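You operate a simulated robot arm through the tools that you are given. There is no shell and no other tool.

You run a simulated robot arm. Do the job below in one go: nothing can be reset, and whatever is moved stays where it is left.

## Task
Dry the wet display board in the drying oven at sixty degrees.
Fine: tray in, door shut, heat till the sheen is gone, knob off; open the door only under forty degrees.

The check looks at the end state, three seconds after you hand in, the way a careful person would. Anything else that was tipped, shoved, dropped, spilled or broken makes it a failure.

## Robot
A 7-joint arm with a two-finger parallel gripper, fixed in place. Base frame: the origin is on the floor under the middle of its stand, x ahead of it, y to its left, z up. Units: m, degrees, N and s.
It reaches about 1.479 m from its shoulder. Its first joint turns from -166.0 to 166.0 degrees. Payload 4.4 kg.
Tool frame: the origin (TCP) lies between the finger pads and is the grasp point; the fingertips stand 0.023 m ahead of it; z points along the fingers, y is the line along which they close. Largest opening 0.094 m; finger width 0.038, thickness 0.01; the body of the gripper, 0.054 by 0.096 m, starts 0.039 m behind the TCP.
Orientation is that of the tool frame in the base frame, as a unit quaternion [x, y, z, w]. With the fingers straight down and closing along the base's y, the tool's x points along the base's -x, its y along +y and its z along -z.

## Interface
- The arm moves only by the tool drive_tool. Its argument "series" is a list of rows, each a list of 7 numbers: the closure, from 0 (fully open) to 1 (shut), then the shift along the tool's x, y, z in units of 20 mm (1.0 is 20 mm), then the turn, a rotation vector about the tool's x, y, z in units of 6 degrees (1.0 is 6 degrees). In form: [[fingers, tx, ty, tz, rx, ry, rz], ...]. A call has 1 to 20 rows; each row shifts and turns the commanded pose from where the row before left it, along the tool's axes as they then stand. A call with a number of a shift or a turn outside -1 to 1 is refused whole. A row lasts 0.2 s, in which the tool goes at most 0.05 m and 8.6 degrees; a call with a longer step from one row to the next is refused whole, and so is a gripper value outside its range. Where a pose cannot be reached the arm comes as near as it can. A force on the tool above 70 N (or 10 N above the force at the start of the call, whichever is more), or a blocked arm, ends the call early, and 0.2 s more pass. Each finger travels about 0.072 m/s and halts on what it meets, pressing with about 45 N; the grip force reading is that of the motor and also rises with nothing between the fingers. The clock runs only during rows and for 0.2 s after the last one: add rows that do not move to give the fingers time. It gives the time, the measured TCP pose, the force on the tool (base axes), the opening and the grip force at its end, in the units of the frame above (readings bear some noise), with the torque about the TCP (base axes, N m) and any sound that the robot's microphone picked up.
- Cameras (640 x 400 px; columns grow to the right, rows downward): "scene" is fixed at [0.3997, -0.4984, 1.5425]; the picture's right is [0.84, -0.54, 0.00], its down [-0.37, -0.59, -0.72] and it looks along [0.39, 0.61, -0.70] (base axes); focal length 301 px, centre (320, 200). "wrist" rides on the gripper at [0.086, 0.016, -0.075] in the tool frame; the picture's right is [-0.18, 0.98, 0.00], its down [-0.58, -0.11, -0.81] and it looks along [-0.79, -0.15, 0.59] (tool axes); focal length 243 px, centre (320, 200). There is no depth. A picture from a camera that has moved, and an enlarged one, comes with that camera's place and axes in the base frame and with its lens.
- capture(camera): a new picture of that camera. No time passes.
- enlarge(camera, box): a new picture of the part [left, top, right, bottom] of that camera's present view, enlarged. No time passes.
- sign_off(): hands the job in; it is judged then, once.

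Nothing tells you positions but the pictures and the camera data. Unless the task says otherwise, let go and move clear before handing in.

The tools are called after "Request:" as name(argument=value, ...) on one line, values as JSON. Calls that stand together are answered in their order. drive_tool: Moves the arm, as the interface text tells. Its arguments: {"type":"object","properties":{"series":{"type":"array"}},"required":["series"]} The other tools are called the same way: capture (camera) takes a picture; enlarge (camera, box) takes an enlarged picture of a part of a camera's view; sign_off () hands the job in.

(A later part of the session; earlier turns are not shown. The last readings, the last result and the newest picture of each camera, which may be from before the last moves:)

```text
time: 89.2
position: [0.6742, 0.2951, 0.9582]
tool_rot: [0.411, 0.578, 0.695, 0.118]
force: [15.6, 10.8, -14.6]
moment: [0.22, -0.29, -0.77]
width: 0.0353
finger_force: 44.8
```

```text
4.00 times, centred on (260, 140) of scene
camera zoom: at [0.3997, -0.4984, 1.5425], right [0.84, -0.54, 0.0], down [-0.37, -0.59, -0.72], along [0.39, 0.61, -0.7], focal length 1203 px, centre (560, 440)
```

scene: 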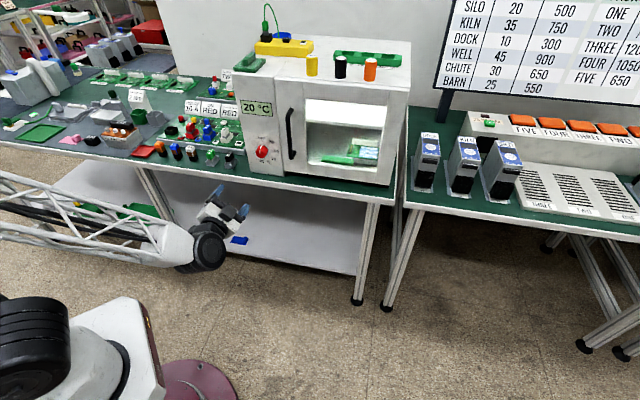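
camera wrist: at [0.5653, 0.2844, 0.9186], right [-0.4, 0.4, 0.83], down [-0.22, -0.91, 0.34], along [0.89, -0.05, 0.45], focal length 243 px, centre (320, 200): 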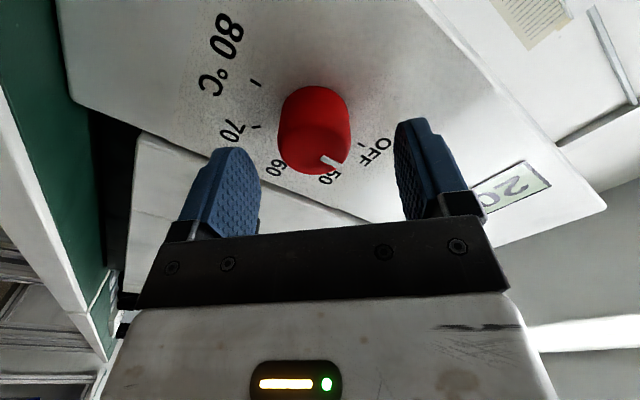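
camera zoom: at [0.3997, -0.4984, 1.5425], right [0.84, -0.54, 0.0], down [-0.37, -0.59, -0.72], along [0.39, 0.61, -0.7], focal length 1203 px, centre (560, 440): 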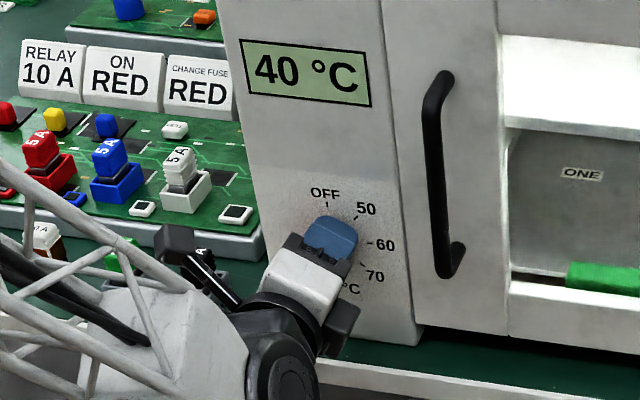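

About 71° turned, with the display at 40 °C and rising. Another 19° to reach 60.

Request:
drive_tool(series=[[1, -0.01, 0, 0.01, 0, 0, 0.5], [1, 0, -0.01, 0, 0, 0, 0.5], [1, 0, -0.01, 0, 0, 0, 0.5], [1, 0, 0, 0, 0, 0, 0.5], [1, 0, 0, 0, 0, 0, 0.5], [1, 0, 0, 0, 0, 0, 0.5], [1, 0, 0, 0, 0, 0, 0.2]])

Request:
enlarge(camera="wrist", box=[160, 0, 480, 240])

Request:
enlarge(camera="scene", box=[220, 90, 300, 190])

```text
time: 90.8
position: [0.6721, 0.2947, 0.9573]
tool_rot: [0.502, 0.502, 0.704, -0.001]
force: [-21.5, 23.4, -35.9]
moment: [-0.48, 0.3, -0.61]
width: 0.035
finger_force: 44.5
```

```text
1.67 times, centred on (320, 120) of wrist
camera zoom: at [0.5855, 0.2771, 1.0317], right [0.59, -0.58, 0.56], down [-0.34, -0.81, -0.48], along [0.74, 0.09, -0.67], focal length 404 px, centre (320, 333)
```

zoom: 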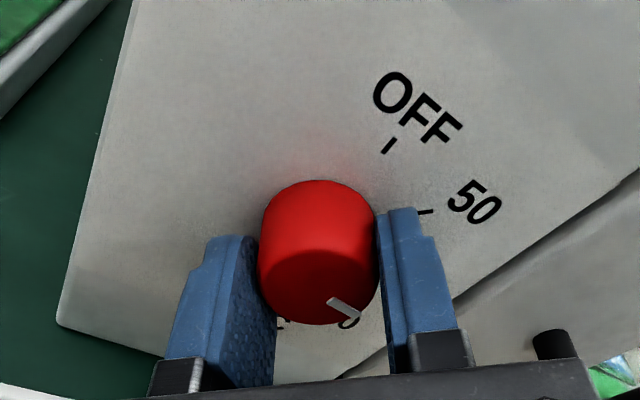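

```text
4.00 times, centred on (260, 140) of scene
camera zoom: at [0.3997, -0.4984, 1.5425], right [0.84, -0.54, 0.0], down [-0.37, -0.59, -0.72], along [0.39, 0.61, -0.7], focal length 1203 px, centre (560, 440)
```

zoom: 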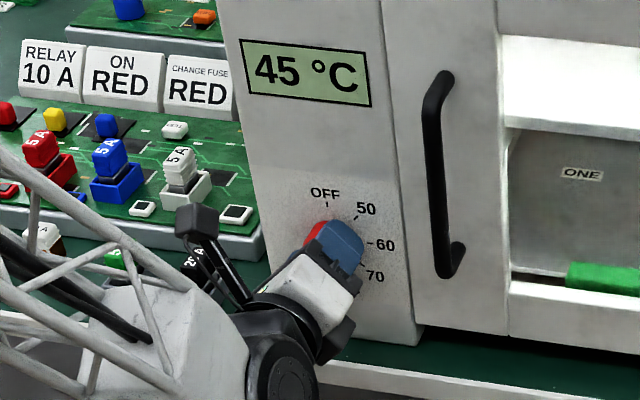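

Total rotation is now 90°. I'll release carefully, back away and check where the mark points.

Request:
drive_tool(series=[[0.5, 0, 0, 0, 0, 0, 0], [0.25, 0, 0, 0, 0, 0, 0], [0.25, 0, 0, 0, 0, 0, 0], [0.25, 0, 0, 0, 0, 0, 0], [0.25, 0, 0, -0.6, 0, 0, 0], [0.25, 0, 0, -0.8, 0, 0, 0], [0.25, 0, 0, -1, 0, 0, 0], [0.25, 0, 0, -1, 0, 0, 0], [0.25, 0, 0, -1, 0, 0, 0], [0.25, 0, 0, 0, 0, 0, 0]])

Request:
capture(camera="wrist")

Request:
enlarge(camera="scene", box=[220, 90, 300, 190])

Request:
enlarge(camera="scene", box=[300, 120, 400, 190])

```text
time: 93.0
position: [0.6122, 0.2306, 0.9604]
tool_rot: [0.501, 0.501, 0.706, 0.0]
force: [-0.1, 0.4, -0.2]
moment: [0.0, 0.03, 0.01]
width: 0.0707
finger_force: 0.0
```

```text
taken
camera wrist: at [0.5247, 0.2129, 1.0337], right [0.58, -0.58, 0.56], down [-0.34, -0.81, -0.48], along [0.74, 0.09, -0.67], focal length 243 px, centre (320, 200)
```

wrist: 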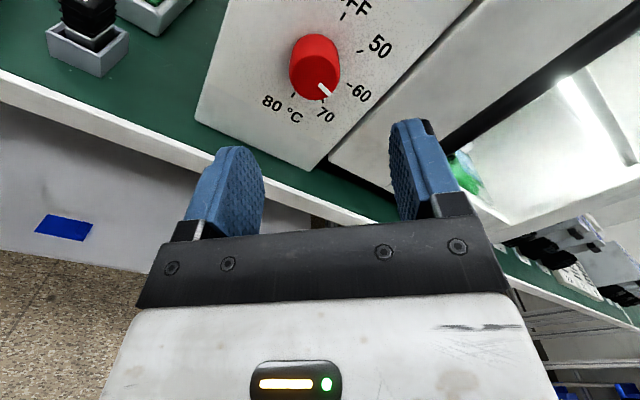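

```text
4.00 times, centred on (260, 140) of scene
camera zoom: at [0.3997, -0.4984, 1.5425], right [0.84, -0.54, 0.0], down [-0.37, -0.59, -0.72], along [0.39, 0.61, -0.7], focal length 1203 px, centre (560, 440)
```

zoom: 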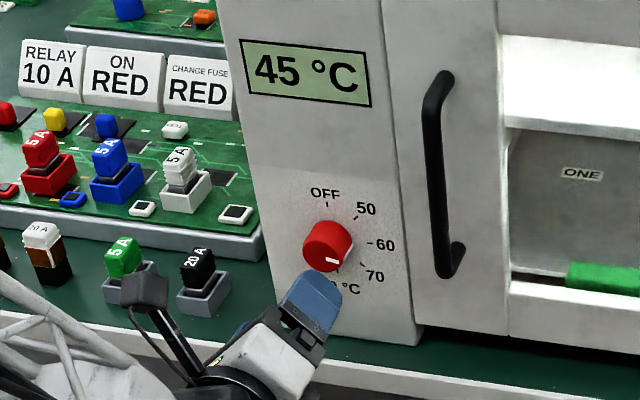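

```text
5.71 times, centred on (350, 155) of scene
camera zoom: at [0.3997, -0.4984, 1.5425], right [0.84, -0.54, 0.0], down [-0.37, -0.59, -0.72], along [0.39, 0.61, -0.7], focal length 1719 px, centre (149, 457)
```

zoom: 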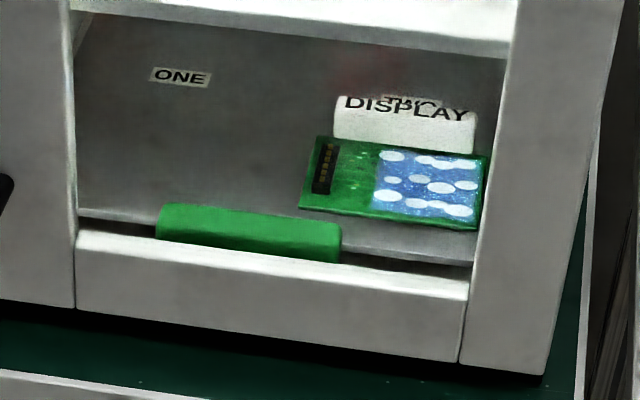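

Request:
enlarge(camera="scene", box=[240, 130, 288, 170])

Request:
enlarge(camera="wrist", box=[240, 0, 400, 130])

```text
10.00 times, centred on (264, 150) of scene
camera zoom: at [0.3997, -0.4984, 1.5425], right [0.84, -0.54, 0.0], down [-0.37, -0.59, -0.72], along [0.39, 0.61, -0.7], focal length 3008 px, centre (880, 700)
```

zoom: 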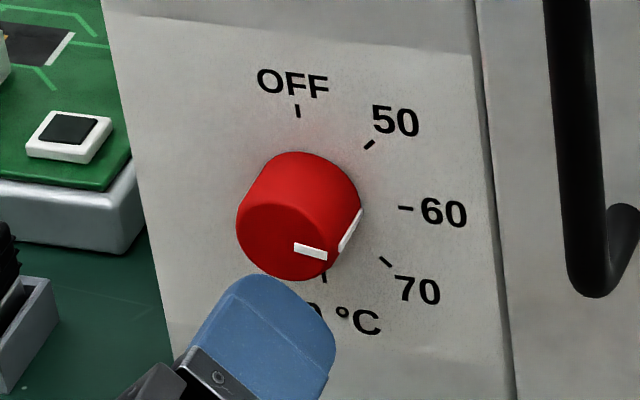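

```text
3.08 times, centred on (320, 65) of wrist
camera zoom: at [0.5247, 0.2129, 1.0337], right [0.58, -0.58, 0.56], down [-0.34, -0.81, -0.48], along [0.74, 0.09, -0.67], focal length 746 px, centre (320, 615)
```

zoom: 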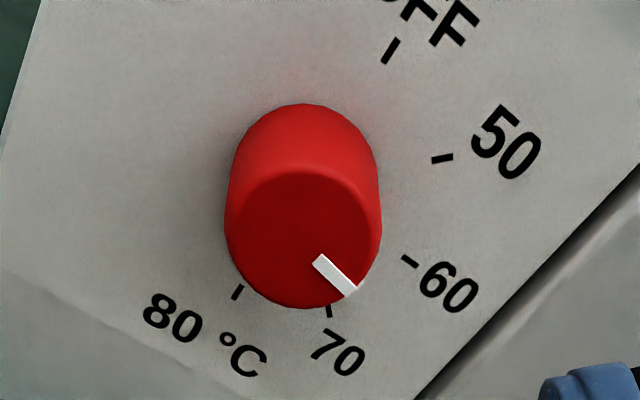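

The mark sits past 60: both views put it around 104° rather than 90°, because the first off-centre grip rolled the knob a little. I'll re-grip on the true axis and turn it back by about 14°.

Request:
drive_tool(series=[[0.25, 0.127, -0.127, 0.9, 0, 0, 0], [0.25, 0, 0, 0.9, 0, 0, 0], [0.25, 0, 0, 0.9, 0, 0, 0], [0.25, 0, 0, 0.9, 0, 0, 0], [0.25, 0, 0, 0.9, 0, 0, 0], [0.6, 0, 0, 0, 0, 0, 0], [1, 0, 0, 0, 0, 0, 0], [1, 0, 0, 0, 0, 0, 0]])

Request:
enlarge(camera="wrist", box=[160, 0, 480, 240])

Request:
enlarge(camera="scene", box=[220, 90, 300, 190])

```text
time: 94.8
position: [0.6726, 0.2988, 0.9599]
tool_rot: [0.501, 0.5, 0.707, 0.001]
force: [4.4, -21.9, 26.2]
moment: [0.15, -0.16, -0.37]
width: 0.0355
finger_force: 44.9
```

```text
1.67 times, centred on (320, 120) of wrist
camera zoom: at [0.5846, 0.2798, 1.0332], right [0.58, -0.58, 0.56], down [-0.34, -0.81, -0.49], along [0.74, 0.09, -0.67], focal length 404 px, centre (320, 333)
```

zoom: 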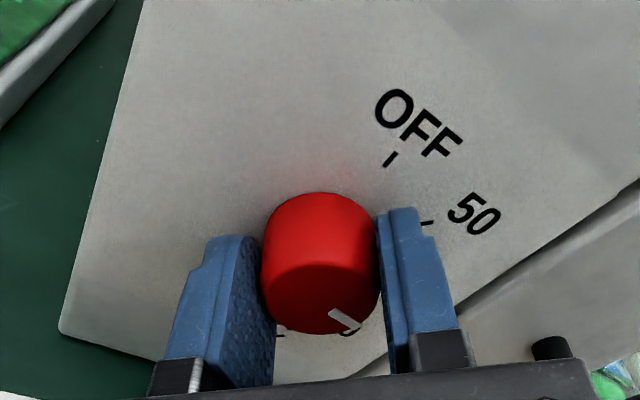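

```text
4.00 times, centred on (260, 140) of scene
camera zoom: at [0.3997, -0.4984, 1.5425], right [0.84, -0.54, 0.0], down [-0.37, -0.59, -0.72], along [0.39, 0.61, -0.7], focal length 1203 px, centre (560, 440)
```

zoom: 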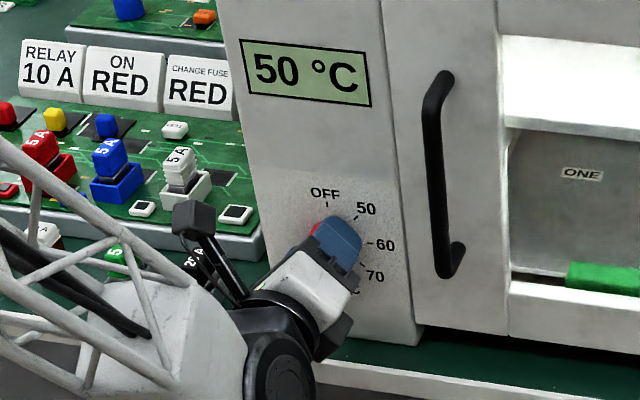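

Gripped again, with the display at 50 °C. Turning back about 14°.

Request:
drive_tool(series=[[1, 0, 0.03, 0, 0, 0, -0.466], [1, 0, 0, 0, 0, 0, -0.466], [1, 0, 0, 0, 0, 0, -0.466], [1, 0, 0, 0, 0, 0, -0.466], [1, 0, 0, 0, 0, 0, -0.466], [1, 0, 0, 0, 0, 0, 0]])

Request:
drive_tool(series=[[0.5, 0, 0, 0, 0, 0, 0], [0.25, 0, 0, 0, 0, 0, 0], [0.25, 0, 0, 0, 0, 0, 0], [0.25, 0, 0, -0.6, 0, 0, 0], [0.25, 0, 0, -0.9, 0, 0, 0], [0.25, 0, 0, -1, 0, 0, 0], [0.25, 0, 0, -1, 0, 0, 0], [0.25, 0, 0, -1, 0, 0, 0]])

Request:
enlarge(camera="scene", box=[240, 130, 288, 170])

Request:
enlarge(camera="wrist", box=[240, 0, 400, 130])

Request:
enlarge(camera="scene", box=[230, 90, 400, 190])

```text
time: 96.2
position: [0.6718, 0.298, 0.9597]
tool_rot: [0.437, 0.558, 0.701, 0.086]
force: [-20.9, -48.6, 39.2]
moment: [0.69, -0.75, -0.17]
width: 0.035
finger_force: 44.7
```

```text
time: 98.0
position: [0.6087, 0.2349, 0.9616]
tool_rot: [0.437, 0.558, 0.7, 0.086]
force: [-0.3, 0.1, -0.4]
moment: [0.0, 0.0, 0.0]
width: 0.0705
finger_force: 0.0
```

```text
10.00 times, centred on (264, 150) of scene
camera zoom: at [0.3997, -0.4984, 1.5425], right [0.84, -0.54, 0.0], down [-0.37, -0.59, -0.72], along [0.39, 0.61, -0.7], focal length 3008 px, centre (880, 700)
```

zoom: 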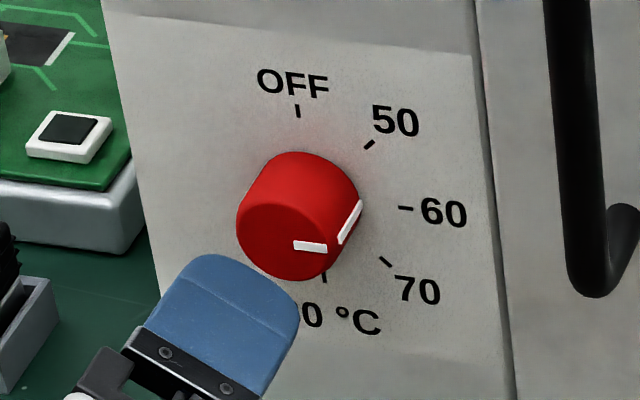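

```text
3.08 times, centred on (320, 65) of wrist
camera zoom: at [0.5109, 0.2285, 1.0193], right [0.47, -0.47, 0.75], down [-0.26, -0.88, -0.39], along [0.84, -0.01, -0.54], focal length 746 px, centre (320, 615)
```

zoom: 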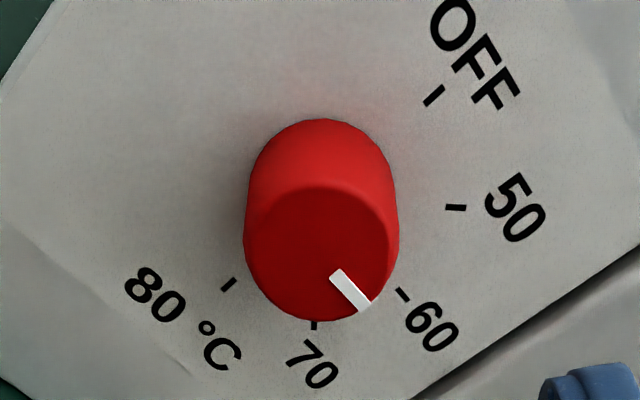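

```text
3.76 times, centred on (315, 140) of scene
camera zoom: at [0.3997, -0.4984, 1.5425], right [0.84, -0.54, 0.0], down [-0.37, -0.59, -0.72], along [0.39, 0.61, -0.7], focal length 1132 px, centre (339, 426)
```

zoom: 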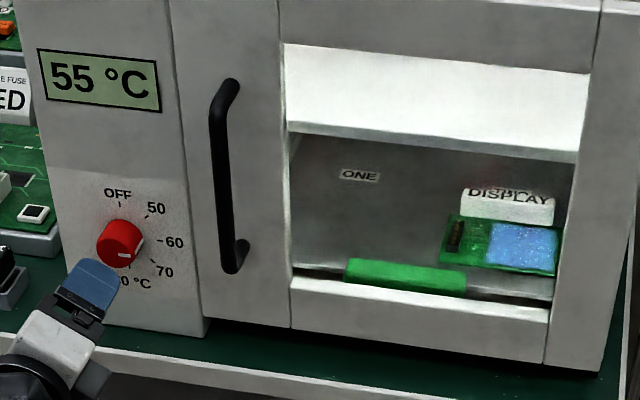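

The mark now measures about 92°, at the 60 tick. The display reads 55 °C and the big water drops already look gone, so I'll check the board's sheen closely while holding position.

Request:
enlarge(camera="scene", box=[340, 135, 390, 165])

Request:
drive_tool(series=[[0.25, 0, 0, -0.5, 0, 0, 0], [0.25, 0, 0, 0, 0, 0, 0], [0.25, 0, 0, 0, 0, 0, 0], [0.25, 0, 0, 0, 0, 0, 0], [0.25, 0, 0, 0, 0, 0, 0]])

Request:
enlarge(camera="scene", box=[340, 135, 390, 165])

Request:
enlarge(camera="scene", box=[230, 90, 310, 180])

```text
12.80 times, centred on (365, 150) of scene
camera zoom: at [0.3997, -0.4984, 1.5425], right [0.84, -0.54, 0.0], down [-0.37, -0.59, -0.72], along [0.39, 0.61, -0.7], focal length 3850 px, centre (-256, 840)
```

zoom: 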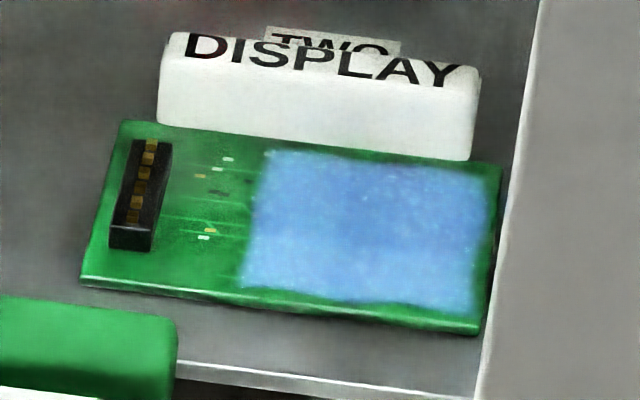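

```text
time: 99.2
position: [0.6035, 0.2281, 0.9607]
tool_rot: [0.437, 0.558, 0.7, 0.085]
force: [0.0, 0.3, -0.1]
moment: [-0.02, -0.01, -0.01]
width: 0.0707
finger_force: 0.1
```

```text
12.80 times, centred on (365, 150) of scene
camera zoom: at [0.3997, -0.4984, 1.5425], right [0.84, -0.54, 0.0], down [-0.37, -0.59, -0.72], along [0.39, 0.61, -0.7], focal length 3850 px, centre (-256, 840)
```

zoom: 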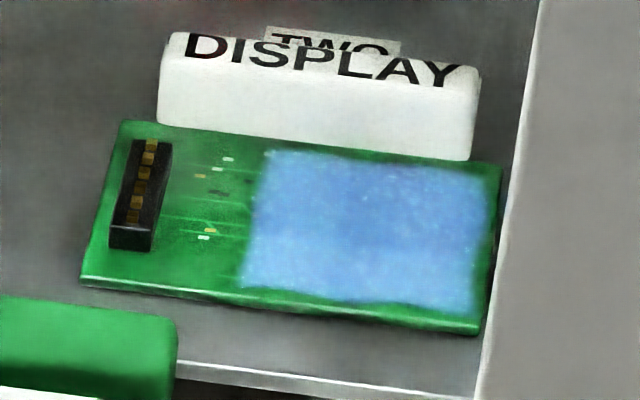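

```text
4.44 times, centred on (270, 135) of scene
camera zoom: at [0.3997, -0.4984, 1.5425], right [0.84, -0.54, 0.0], down [-0.37, -0.59, -0.72], along [0.39, 0.61, -0.7], focal length 1337 px, centre (542, 489)
```

zoom: 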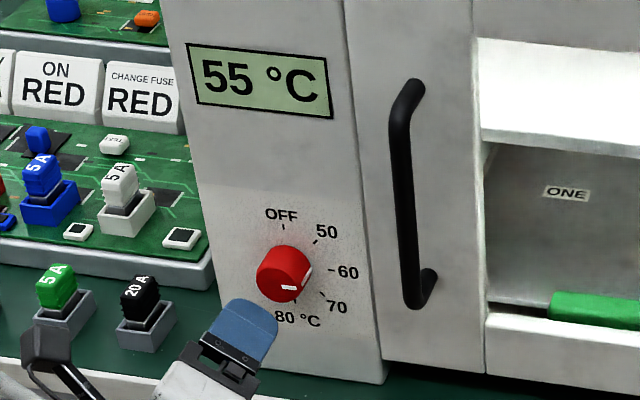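

A wet film remains on the display, and the oven is at 55 °C and climbing. While waiting I'll pre-roll the tool so the later turn back to OFF keeps the camera clear of the table.

Request:
drive_tool(series=[[0.25, 0, 0, 0, 0, 0, 0.8], [0.25, 0, 0, 0, 0, 0, 0.8], [0.25, 0, 0, 0, 0, 0, 0.8], [0.25, 0, 0, 0, 0, 0, 0.8], [0.25, 0, 0, 0, 0, 0, 0], [0.25, 0, 0, 0, 0, 0, 0], [0.25, 0, 0, 0, 0, 0, 0], [0.25, 0, 0, 0, 0, 0, 0]])

Request:
enlarge(camera="scene", box=[340, 135, 390, 165])

Request:
enlarge(camera="scene", box=[230, 90, 310, 180])

Request:
enlarge(camera="wrist", box=[240, 0, 400, 130])

```text
time: 101.0
position: [0.6017, 0.2293, 0.9607]
tool_rot: [0.524, 0.477, 0.705, -0.032]
force: [0.5, 0.4, -0.3]
moment: [-0.01, 0.02, 0.01]
width: 0.0708
finger_force: 0.0
```

```text
12.80 times, centred on (365, 150) of scene
camera zoom: at [0.3997, -0.4984, 1.5425], right [0.84, -0.54, 0.0], down [-0.37, -0.59, -0.72], along [0.39, 0.61, -0.7], focal length 3850 px, centre (-256, 840)
```

zoom: 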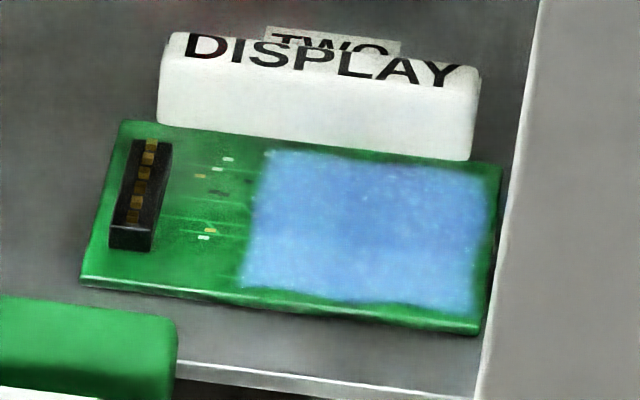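

```text
4.44 times, centred on (270, 135) of scene
camera zoom: at [0.3997, -0.4984, 1.5425], right [0.84, -0.54, 0.0], down [-0.37, -0.59, -0.72], along [0.39, 0.61, -0.7], focal length 1337 px, centre (542, 489)
```

zoom: 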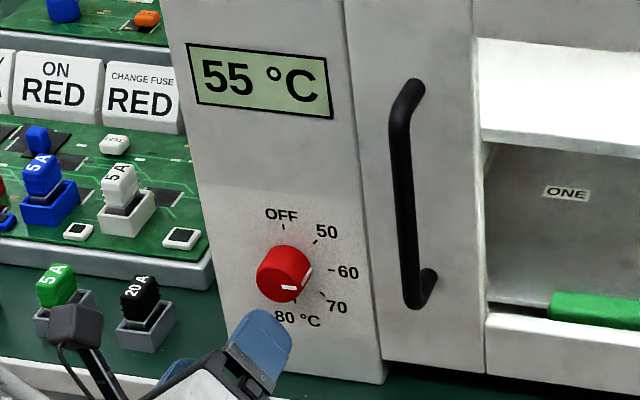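

```text
3.08 times, centred on (320, 65) of wrist
camera zoom: at [0.5195, 0.2052, 1.0385], right [0.62, -0.62, 0.49], down [-0.37, -0.78, -0.51], along [0.69, 0.14, -0.71], focal length 746 px, centre (320, 615)
```

zoom: 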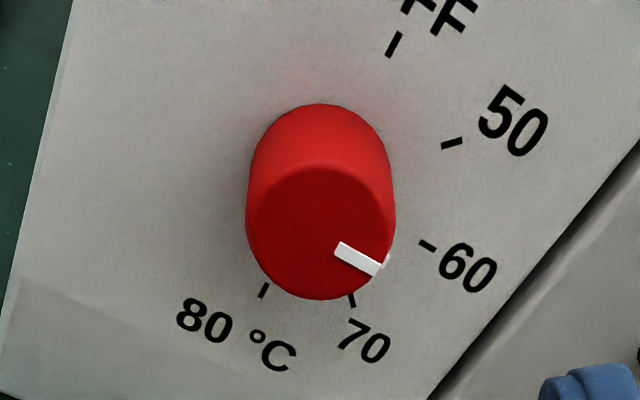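

The mark measures 87–92° across the views, which is right at 60. The oven still shows 55 °C and the film remains, so I'll wait.

Request:
drive_tool(series=[[0.25, 0, 0, 0, 0, 0, 0], [0.25, 0, 0, 0, 0, 0, 0], [0.25, 0, 0, 0, 0, 0, 0], [0.25, 0, 0, 0, 0, 0, 0], [0.25, 0, 0, 0, 0, 0, 0], [0.25, 0, 0, 0, 0, 0, 0], [0.25, 0, 0, 0, 0, 0, 0], [0.25, 0, 0, 0, 0, 0, 0], [0.25, 0, 0, 0, 0, 0, 0], [0.25, 0, 0, 0, 0, 0, 0], [0.25, 0, 0, 0, 0, 0, 0], [0.25, 0, 0, 0, 0, 0, 0]])

Request:
enlarge(camera="scene", box=[340, 135, 390, 165])

Request:
enlarge(camera="scene", box=[230, 90, 310, 180])

```text
time: 103.6
position: [0.6025, 0.2278, 0.9607]
tool_rot: [0.524, 0.477, 0.705, -0.032]
force: [0.1, -0.6, 0.6]
moment: [0.0, 0.02, -0.01]
width: 0.0708
finger_force: 0.0
```

```text
12.80 times, centred on (365, 150) of scene
camera zoom: at [0.3997, -0.4984, 1.5425], right [0.84, -0.54, 0.0], down [-0.37, -0.59, -0.72], along [0.39, 0.61, -0.7], focal length 3850 px, centre (-256, 840)
```

zoom: 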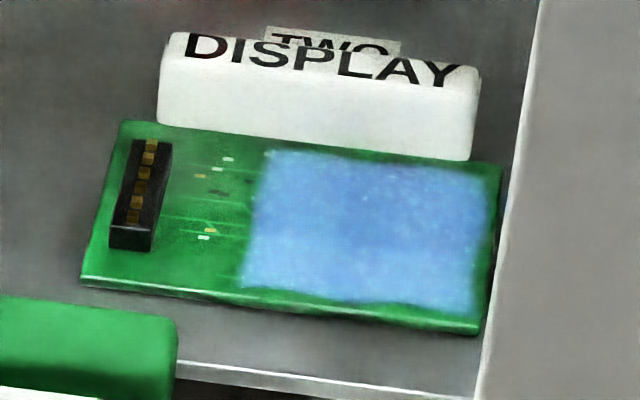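

```text
4.44 times, centred on (270, 135) of scene
camera zoom: at [0.3997, -0.4984, 1.5425], right [0.84, -0.54, 0.0], down [-0.37, -0.59, -0.72], along [0.39, 0.61, -0.7], focal length 1337 px, centre (542, 489)
```

zoom: 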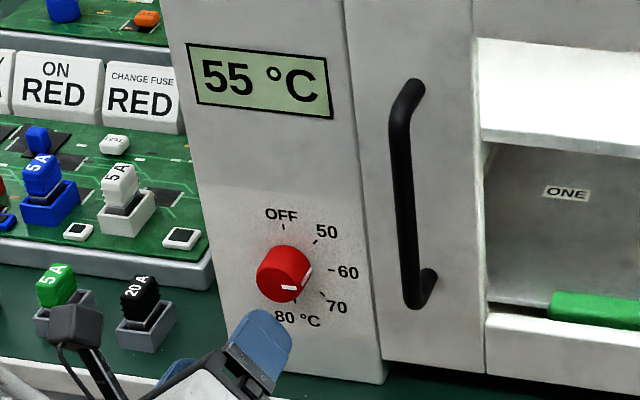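

Request:
drive_tool(series=[[0.25, 0, 0, 0, 0, 0, 0], [0.25, 0, 0, 0, 0, 0, 0], [0.25, 0, 0, 0, 0, 0, 0], [0.25, 0, 0, 0, 0, 0, 0], [0.25, 0, 0, 0, 0, 0, 0], [0.25, 0, 0, 0, 0, 0, 0], [0.25, 0, 0, 0, 0, 0, 0], [0.25, 0, 0, 0, 0, 0, 0], [0.25, 0, 0, 0, 0, 0, 0], [0.25, 0, 0, 0, 0, 0, 0], [0.25, 0, 0, 0, 0, 0, 0], [0.25, 0, 0, 0, 0, 0, 0], [0.25, 0, 0, 0, 0, 0, 0], [0.25, 0, 0, 0, 0, 0, 0], [0.25, 0, 0, 0, 0, 0, 0], [0.25, 0, 0, 0, 0, 0, 0], [0.25, 0, 0, 0, 0, 0, 0], [0.25, 0, 0, 0, 0, 0, 0], [0.25, 0, 0, 0, 0, 0, 0], [0.25, 0, 0, 0, 0, 0, 0]])

Request:
enlarge(camera="scene", box=[230, 90, 400, 190])

Request:
enlarge(camera="scene", box=[340, 135, 390, 165])

```text
time: 107.8
position: [0.6027, 0.2279, 0.9615]
tool_rot: [0.524, 0.477, 0.705, -0.031]
force: [-0.3, -0.3, 0.6]
moment: [-0.04, 0.02, 0.02]
width: 0.0708
finger_force: 0.0
```

```text
3.76 times, centred on (315, 140) of scene
camera zoom: at [0.3997, -0.4984, 1.5425], right [0.84, -0.54, 0.0], down [-0.37, -0.59, -0.72], along [0.39, 0.61, -0.7], focal length 1132 px, centre (339, 426)
```

zoom: 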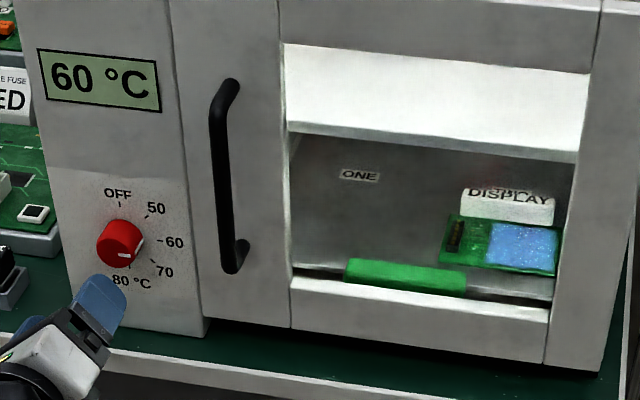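

```text
12.80 times, centred on (365, 150) of scene
camera zoom: at [0.3997, -0.4984, 1.5425], right [0.84, -0.54, 0.0], down [-0.37, -0.59, -0.72], along [0.39, 0.61, -0.7], focal length 3850 px, centre (-256, 840)
```

zoom: 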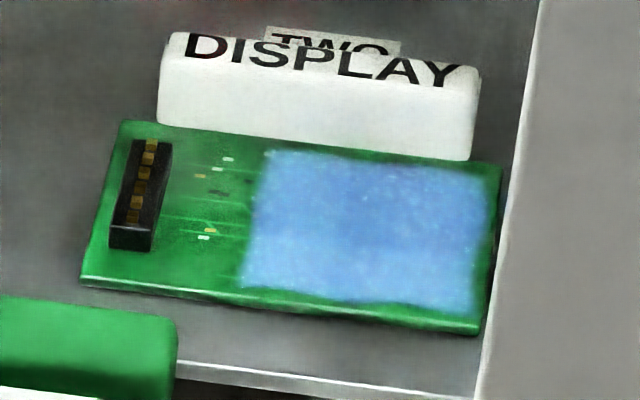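

The oven reads 60 °C. The blue film is still there, so I'll keep waiting and watch both the display and the sheen.

Request:
drive_tool(series=[[0.25, 0, 0, 0, 0, 0, 0], [0.25, 0, 0, 0, 0, 0, 0], [0.25, 0, 0, 0, 0, 0, 0], [0.25, 0, 0, 0, 0, 0, 0], [0.25, 0, 0, 0, 0, 0, 0], [0.25, 0, 0, 0, 0, 0, 0], [0.25, 0, 0, 0, 0, 0, 0], [0.25, 0, 0, 0, 0, 0, 0], [0.25, 0, 0, 0, 0, 0, 0], [0.25, 0, 0, 0, 0, 0, 0], [0.25, 0, 0, 0, 0, 0, 0], [0.25, 0, 0, 0, 0, 0, 0], [0.25, 0, 0, 0, 0, 0, 0], [0.25, 0, 0, 0, 0, 0, 0], [0.25, 0, 0, 0, 0, 0, 0], [0.25, 0, 0, 0, 0, 0, 0], [0.25, 0, 0, 0, 0, 0, 0], [0.25, 0, 0, 0, 0, 0, 0], [0.25, 0, 0, 0, 0, 0, 0], [0.25, 0, 0, 0, 0, 0, 0]])

Request:
enlarge(camera="scene", box=[230, 90, 400, 190])

Request:
enlarge(camera="scene", box=[340, 135, 390, 165])

```text
time: 112.0
position: [0.6028, 0.2282, 0.9621]
tool_rot: [0.524, 0.477, 0.705, -0.032]
force: [-0.3, 0.2, 0.1]
moment: [0.02, 0.0, 0.0]
width: 0.0704
finger_force: 0.0
```

```text
3.76 times, centred on (315, 140) of scene
camera zoom: at [0.3997, -0.4984, 1.5425], right [0.84, -0.54, 0.0], down [-0.37, -0.59, -0.72], along [0.39, 0.61, -0.7], focal length 1132 px, centre (339, 426)
```

zoom: 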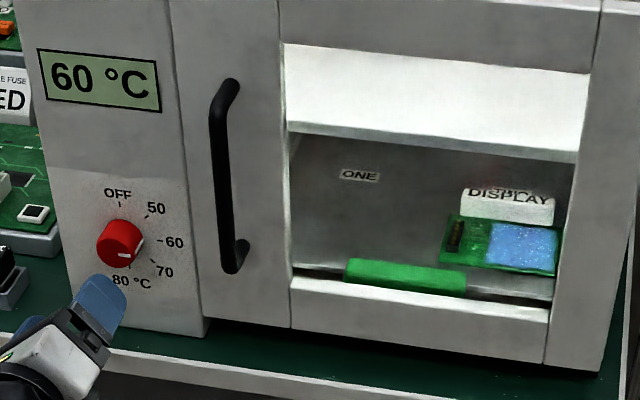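

```text
12.80 times, centred on (365, 150) of scene
camera zoom: at [0.3997, -0.4984, 1.5425], right [0.84, -0.54, 0.0], down [-0.37, -0.59, -0.72], along [0.39, 0.61, -0.7], focal length 3850 px, centre (-256, 840)
```

zoom: 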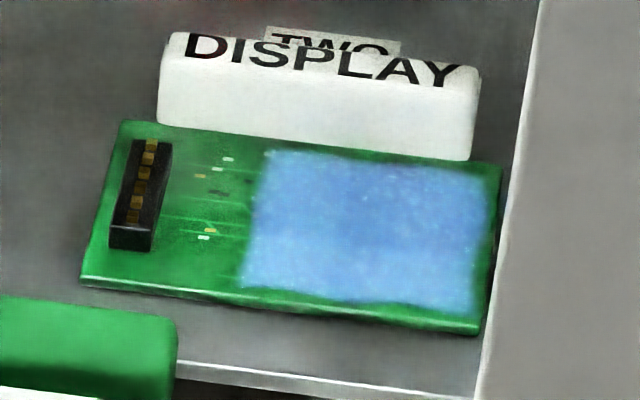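

Request:
drive_tool(series=[[0.25, 0, 0, 0, 0, 0, 0], [0.25, 0, 0, 0, 0, 0, 0], [0.25, 0, 0, 0, 0, 0, 0], [0.25, 0, 0, 0, 0, 0, 0], [0.25, 0, 0, 0, 0, 0, 0], [0.25, 0, 0, 0, 0, 0, 0], [0.25, 0, 0, 0, 0, 0, 0], [0.25, 0, 0, 0, 0, 0, 0], [0.25, 0, 0, 0, 0, 0, 0], [0.25, 0, 0, 0, 0, 0, 0], [0.25, 0, 0, 0, 0, 0, 0], [0.25, 0, 0, 0, 0, 0, 0], [0.25, 0, 0, 0, 0, 0, 0], [0.25, 0, 0, 0, 0, 0, 0], [0.25, 0, 0, 0, 0, 0, 0], [0.25, 0, 0, 0, 0, 0, 0], [0.25, 0, 0, 0, 0, 0, 0], [0.25, 0, 0, 0, 0, 0, 0], [0.25, 0, 0, 0, 0, 0, 0], [0.25, 0, 0, 0, 0, 0, 0]])

Request:
enlarge(camera="scene", box=[230, 90, 400, 190])

Request:
enlarge(camera="scene", box=[340, 135, 390, 165])

```text
time: 116.2
position: [0.6022, 0.2272, 0.9609]
tool_rot: [0.524, 0.478, 0.705, -0.033]
force: [0.2, -0.2, 0.2]
moment: [0.01, 0.0, -0.03]
width: 0.0705
finger_force: 0.1
```

```text
3.76 times, centred on (315, 140) of scene
camera zoom: at [0.3997, -0.4984, 1.5425], right [0.84, -0.54, 0.0], down [-0.37, -0.59, -0.72], along [0.39, 0.61, -0.7], focal length 1132 px, centre (339, 426)
```

zoom: 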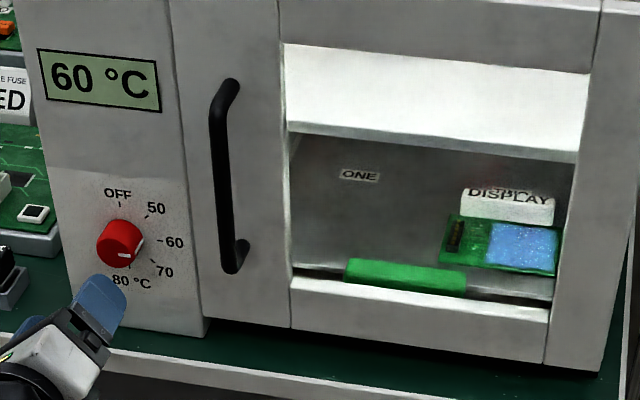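

```text
12.80 times, centred on (365, 150) of scene
camera zoom: at [0.3997, -0.4984, 1.5425], right [0.84, -0.54, 0.0], down [-0.37, -0.59, -0.72], along [0.39, 0.61, -0.7], focal length 3850 px, centre (-256, 840)
```

zoom: 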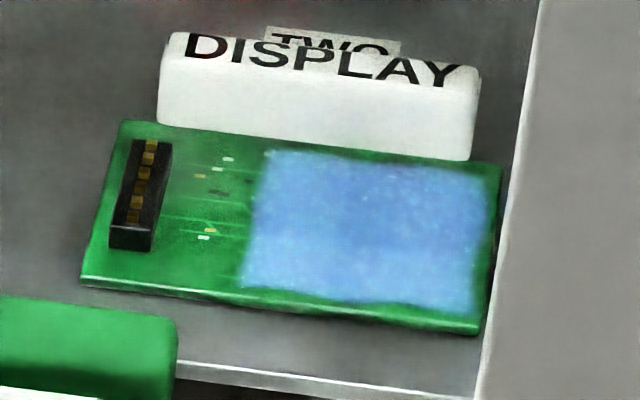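

Request:
drive_tool(series=[[0.25, 0, 0, 0, 0, 0, 0], [0.25, 0, 0, 0, 0, 0, 0], [0.25, 0, 0, 0, 0, 0, 0], [0.25, 0, 0, 0, 0, 0, 0], [0.25, 0, 0, 0, 0, 0, 0], [0.25, 0, 0, 0, 0, 0, 0], [0.25, 0, 0, 0, 0, 0, 0], [0.25, 0, 0, 0, 0, 0, 0], [0.25, 0, 0, 0, 0, 0, 0], [0.25, 0, 0, 0, 0, 0, 0], [0.25, 0, 0, 0, 0, 0, 0], [0.25, 0, 0, 0, 0, 0, 0], [0.25, 0, 0, 0, 0, 0, 0], [0.25, 0, 0, 0, 0, 0, 0], [0.25, 0, 0, 0, 0, 0, 0], [0.25, 0, 0, 0, 0, 0, 0], [0.25, 0, 0, 0, 0, 0, 0], [0.25, 0, 0, 0, 0, 0, 0], [0.25, 0, 0, 0, 0, 0, 0], [0.25, 0, 0, 0, 0, 0, 0]])

Request:
enlarge(camera="scene", box=[230, 90, 400, 190])

Request:
drive_tool(series=[[0.25, 0, 0, 0, 0, 0, 0], [0.25, 0, 0, 0, 0, 0, 0], [0.25, 0, 0, 0, 0, 0, 0], [0.25, 0, 0, 0, 0, 0, 0], [0.25, 0, 0, 0, 0, 0, 0], [0.25, 0, 0, 0, 0, 0, 0], [0.25, 0, 0, 0, 0, 0, 0], [0.25, 0, 0, 0, 0, 0, 0], [0.25, 0, 0, 0, 0, 0, 0], [0.25, 0, 0, 0, 0, 0, 0], [0.25, 0, 0, 0, 0, 0, 0], [0.25, 0, 0, 0, 0, 0, 0], [0.25, 0, 0, 0, 0, 0, 0], [0.25, 0, 0, 0, 0, 0, 0], [0.25, 0, 0, 0, 0, 0, 0], [0.25, 0, 0, 0, 0, 0, 0], [0.25, 0, 0, 0, 0, 0, 0], [0.25, 0, 0, 0, 0, 0, 0], [0.25, 0, 0, 0, 0, 0, 0], [0.25, 0, 0, 0, 0, 0, 0]])

Request:
enlarge(camera="scene", box=[230, 90, 400, 190])

Request:
enlarge(camera="scene", box=[340, 135, 390, 165])

```text
time: 120.4
position: [0.6022, 0.2282, 0.9604]
tool_rot: [0.524, 0.477, 0.705, -0.032]
force: [-0.7, -0.2, 0.4]
moment: [0.01, 0.01, 0.01]
width: 0.0706
finger_force: 0.0
```

```text
3.76 times, centred on (315, 140) of scene
camera zoom: at [0.3997, -0.4984, 1.5425], right [0.84, -0.54, 0.0], down [-0.37, -0.59, -0.72], along [0.39, 0.61, -0.7], focal length 1132 px, centre (339, 426)
```

zoom: 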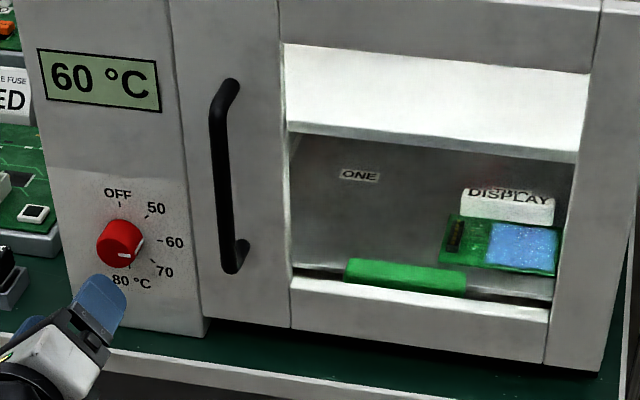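

```text
time: 124.6
position: [0.6024, 0.2277, 0.9598]
tool_rot: [0.525, 0.477, 0.705, -0.032]
force: [-0.1, 0.3, 0.1]
moment: [-0.01, -0.01, -0.02]
width: 0.0705
finger_force: 0.0
```

```text
3.76 times, centred on (315, 140) of scene
camera zoom: at [0.3997, -0.4984, 1.5425], right [0.84, -0.54, 0.0], down [-0.37, -0.59, -0.72], along [0.39, 0.61, -0.7], focal length 1132 px, centre (339, 426)
```

zoom: 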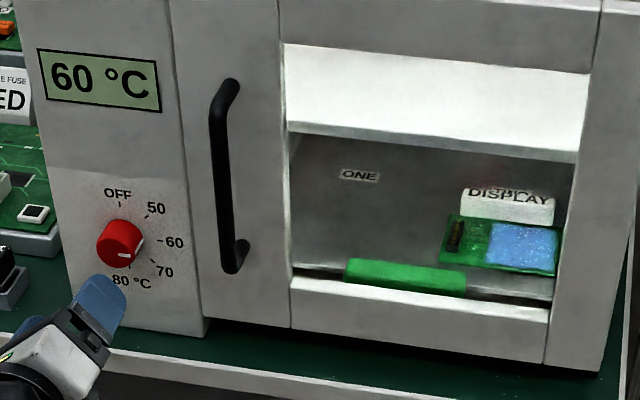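

```text
12.80 times, centred on (365, 150) of scene
camera zoom: at [0.3997, -0.4984, 1.5425], right [0.84, -0.54, 0.0], down [-0.37, -0.59, -0.72], along [0.39, 0.61, -0.7], focal length 3850 px, centre (-256, 840)
```

zoom: 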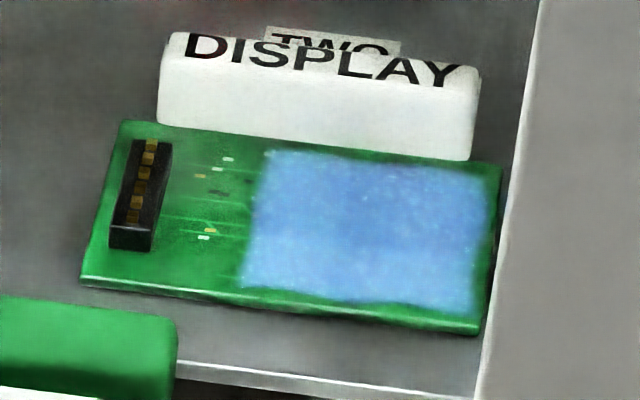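

Holding steady at 60 °C. I want to know whether the remaining blue patch is wet film or the board's own surface, so I'll look closer and compare with other boards.

Request:
enlarge(camera="scene", box=[60, 50, 260, 170])

Request:
enlarge(camera="scene", box=[355, 140, 385, 160])

```text
3.20 times, centred on (160, 110) of scene
camera zoom: at [0.3997, -0.4984, 1.5425], right [0.84, -0.54, 0.0], down [-0.37, -0.59, -0.72], along [0.39, 0.61, -0.7], focal length 963 px, centre (832, 488)
```

zoom: 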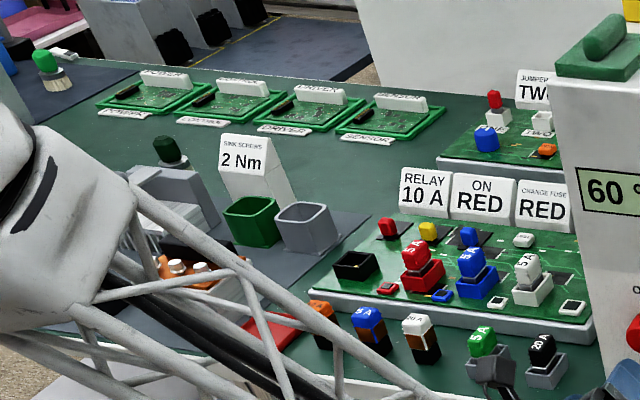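

```text
16.00 times, centred on (370, 150) of scene
camera zoom: at [0.3997, -0.4984, 1.5425], right [0.84, -0.54, 0.0], down [-0.37, -0.59, -0.72], along [0.39, 0.61, -0.7], focal length 4813 px, centre (-480, 1000)
```

zoom: 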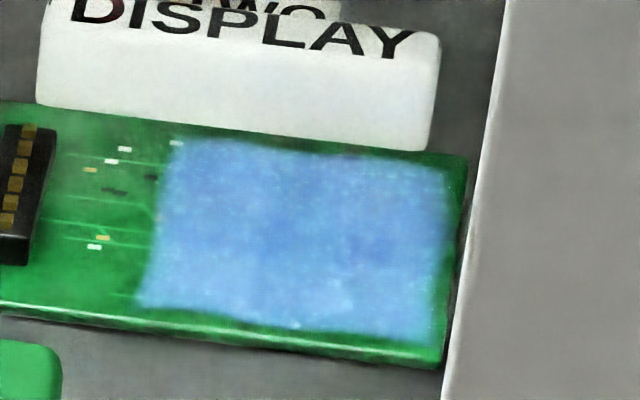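

The other boards are plain green without blue, so the blue patch is wet film that still needs to go. I'll keep waiting at 60 °C.

Request:
drive_tool(series=[[0.25, 0, 0, 0, 0, 0, 0], [0.25, 0, 0, 0, 0, 0, 0], [0.25, 0, 0, 0, 0, 0, 0], [0.25, 0, 0, 0, 0, 0, 0], [0.25, 0, 0, 0, 0, 0, 0], [0.25, 0, 0, 0, 0, 0, 0], [0.25, 0, 0, 0, 0, 0, 0], [0.25, 0, 0, 0, 0, 0, 0], [0.25, 0, 0, 0, 0, 0, 0], [0.25, 0, 0, 0, 0, 0, 0], [0.25, 0, 0, 0, 0, 0, 0], [0.25, 0, 0, 0, 0, 0, 0], [0.25, 0, 0, 0, 0, 0, 0], [0.25, 0, 0, 0, 0, 0, 0], [0.25, 0, 0, 0, 0, 0, 0], [0.25, 0, 0, 0, 0, 0, 0], [0.25, 0, 0, 0, 0, 0, 0], [0.25, 0, 0, 0, 0, 0, 0], [0.25, 0, 0, 0, 0, 0, 0], [0.25, 0, 0, 0, 0, 0, 0]])

Request:
enlarge(camera="scene", box=[230, 90, 400, 190])

Request:
drive_tool(series=[[0.25, 0, 0, 0, 0, 0, 0], [0.25, 0, 0, 0, 0, 0, 0], [0.25, 0, 0, 0, 0, 0, 0], [0.25, 0, 0, 0, 0, 0, 0], [0.25, 0, 0, 0, 0, 0, 0], [0.25, 0, 0, 0, 0, 0, 0], [0.25, 0, 0, 0, 0, 0, 0], [0.25, 0, 0, 0, 0, 0, 0], [0.25, 0, 0, 0, 0, 0, 0], [0.25, 0, 0, 0, 0, 0, 0], [0.25, 0, 0, 0, 0, 0, 0], [0.25, 0, 0, 0, 0, 0, 0], [0.25, 0, 0, 0, 0, 0, 0], [0.25, 0, 0, 0, 0, 0, 0], [0.25, 0, 0, 0, 0, 0, 0], [0.25, 0, 0, 0, 0, 0, 0], [0.25, 0, 0, 0, 0, 0, 0], [0.25, 0, 0, 0, 0, 0, 0], [0.25, 0, 0, 0, 0, 0, 0], [0.25, 0, 0, 0, 0, 0, 0]])

Request:
enlarge(camera="scene", box=[230, 90, 400, 190])

Request:
drive_tool(series=[[0.25, 0, 0, 0, 0, 0, 0], [0.25, 0, 0, 0, 0, 0, 0], [0.25, 0, 0, 0, 0, 0, 0], [0.25, 0, 0, 0, 0, 0, 0], [0.25, 0, 0, 0, 0, 0, 0], [0.25, 0, 0, 0, 0, 0, 0], [0.25, 0, 0, 0, 0, 0, 0], [0.25, 0, 0, 0, 0, 0, 0], [0.25, 0, 0, 0, 0, 0, 0], [0.25, 0, 0, 0, 0, 0, 0], [0.25, 0, 0, 0, 0, 0, 0], [0.25, 0, 0, 0, 0, 0, 0], [0.25, 0, 0, 0, 0, 0, 0], [0.25, 0, 0, 0, 0, 0, 0], [0.25, 0, 0, 0, 0, 0, 0], [0.25, 0, 0, 0, 0, 0, 0], [0.25, 0, 0, 0, 0, 0, 0], [0.25, 0, 0, 0, 0, 0, 0], [0.25, 0, 0, 0, 0, 0, 0], [0.25, 0, 0, 0, 0, 0, 0]])

Request:
enlarge(camera="scene", box=[230, 90, 400, 190])

Request:
enlarge(camera="scene", box=[340, 135, 390, 165])

```text
time: 128.8
position: [0.601, 0.2279, 0.9612]
tool_rot: [0.524, 0.477, 0.705, -0.032]
force: [-0.1, -0.5, -0.2]
moment: [-0.03, 0.01, -0.01]
width: 0.0705
finger_force: 0.1
```

```text
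3.76 times, centred on (315, 140) of scene
camera zoom: at [0.3997, -0.4984, 1.5425], right [0.84, -0.54, 0.0], down [-0.37, -0.59, -0.72], along [0.39, 0.61, -0.7], focal length 1132 px, centre (339, 426)
```

zoom: 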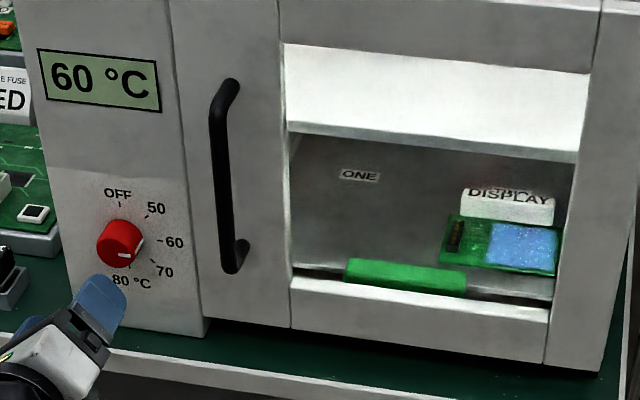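

```text
time: 133.0
position: [0.6018, 0.2272, 0.9611]
tool_rot: [0.524, 0.477, 0.705, -0.032]
force: [0.2, -0.3, 0.1]
moment: [-0.01, 0.01, 0.0]
width: 0.0703
finger_force: 0.1
```

```text
3.76 times, centred on (315, 140) of scene
camera zoom: at [0.3997, -0.4984, 1.5425], right [0.84, -0.54, 0.0], down [-0.37, -0.59, -0.72], along [0.39, 0.61, -0.7], focal length 1132 px, centre (339, 426)
```

zoom: 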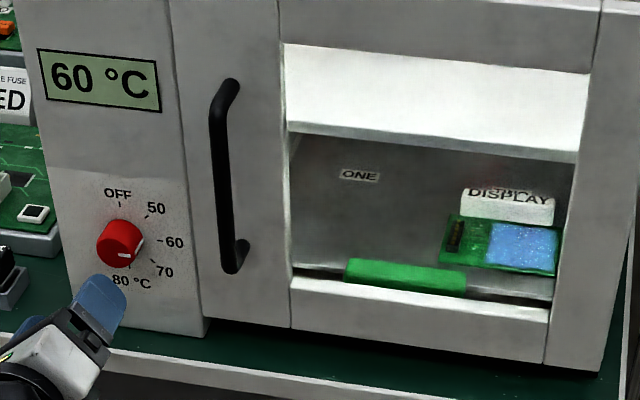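

```text
time: 137.2
position: [0.6027, 0.2279, 0.9612]
tool_rot: [0.524, 0.478, 0.705, -0.032]
force: [-0.4, -0.4, 0.3]
moment: [0.03, -0.03, 0.02]
width: 0.0706
finger_force: 0.0
```

```text
3.76 times, centred on (315, 140) of scene
camera zoom: at [0.3997, -0.4984, 1.5425], right [0.84, -0.54, 0.0], down [-0.37, -0.59, -0.72], along [0.39, 0.61, -0.7], focal length 1132 px, centre (339, 426)
```

zoom: 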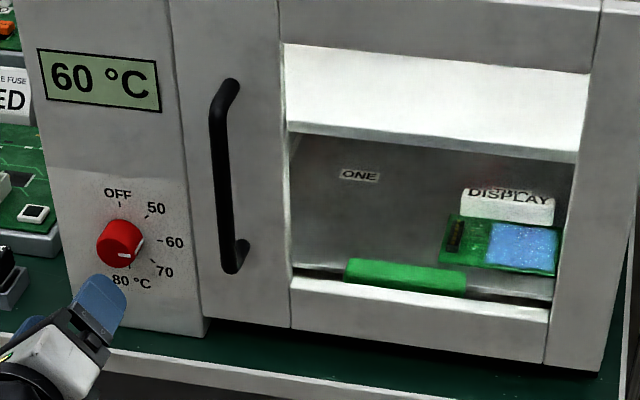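

```text
12.80 times, centred on (365, 150) of scene
camera zoom: at [0.3997, -0.4984, 1.5425], right [0.84, -0.54, 0.0], down [-0.37, -0.59, -0.72], along [0.39, 0.61, -0.7], focal length 3850 px, centre (-256, 840)
```

zoom: 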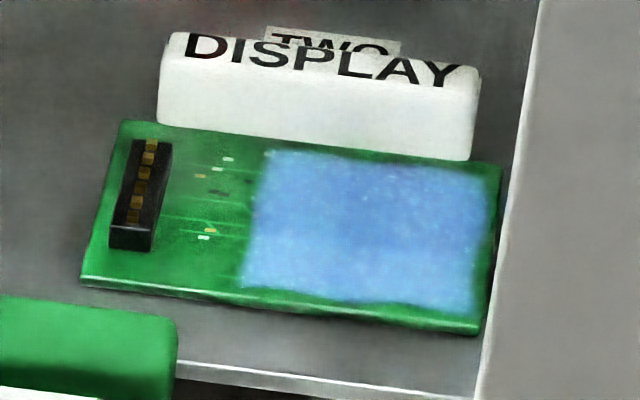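

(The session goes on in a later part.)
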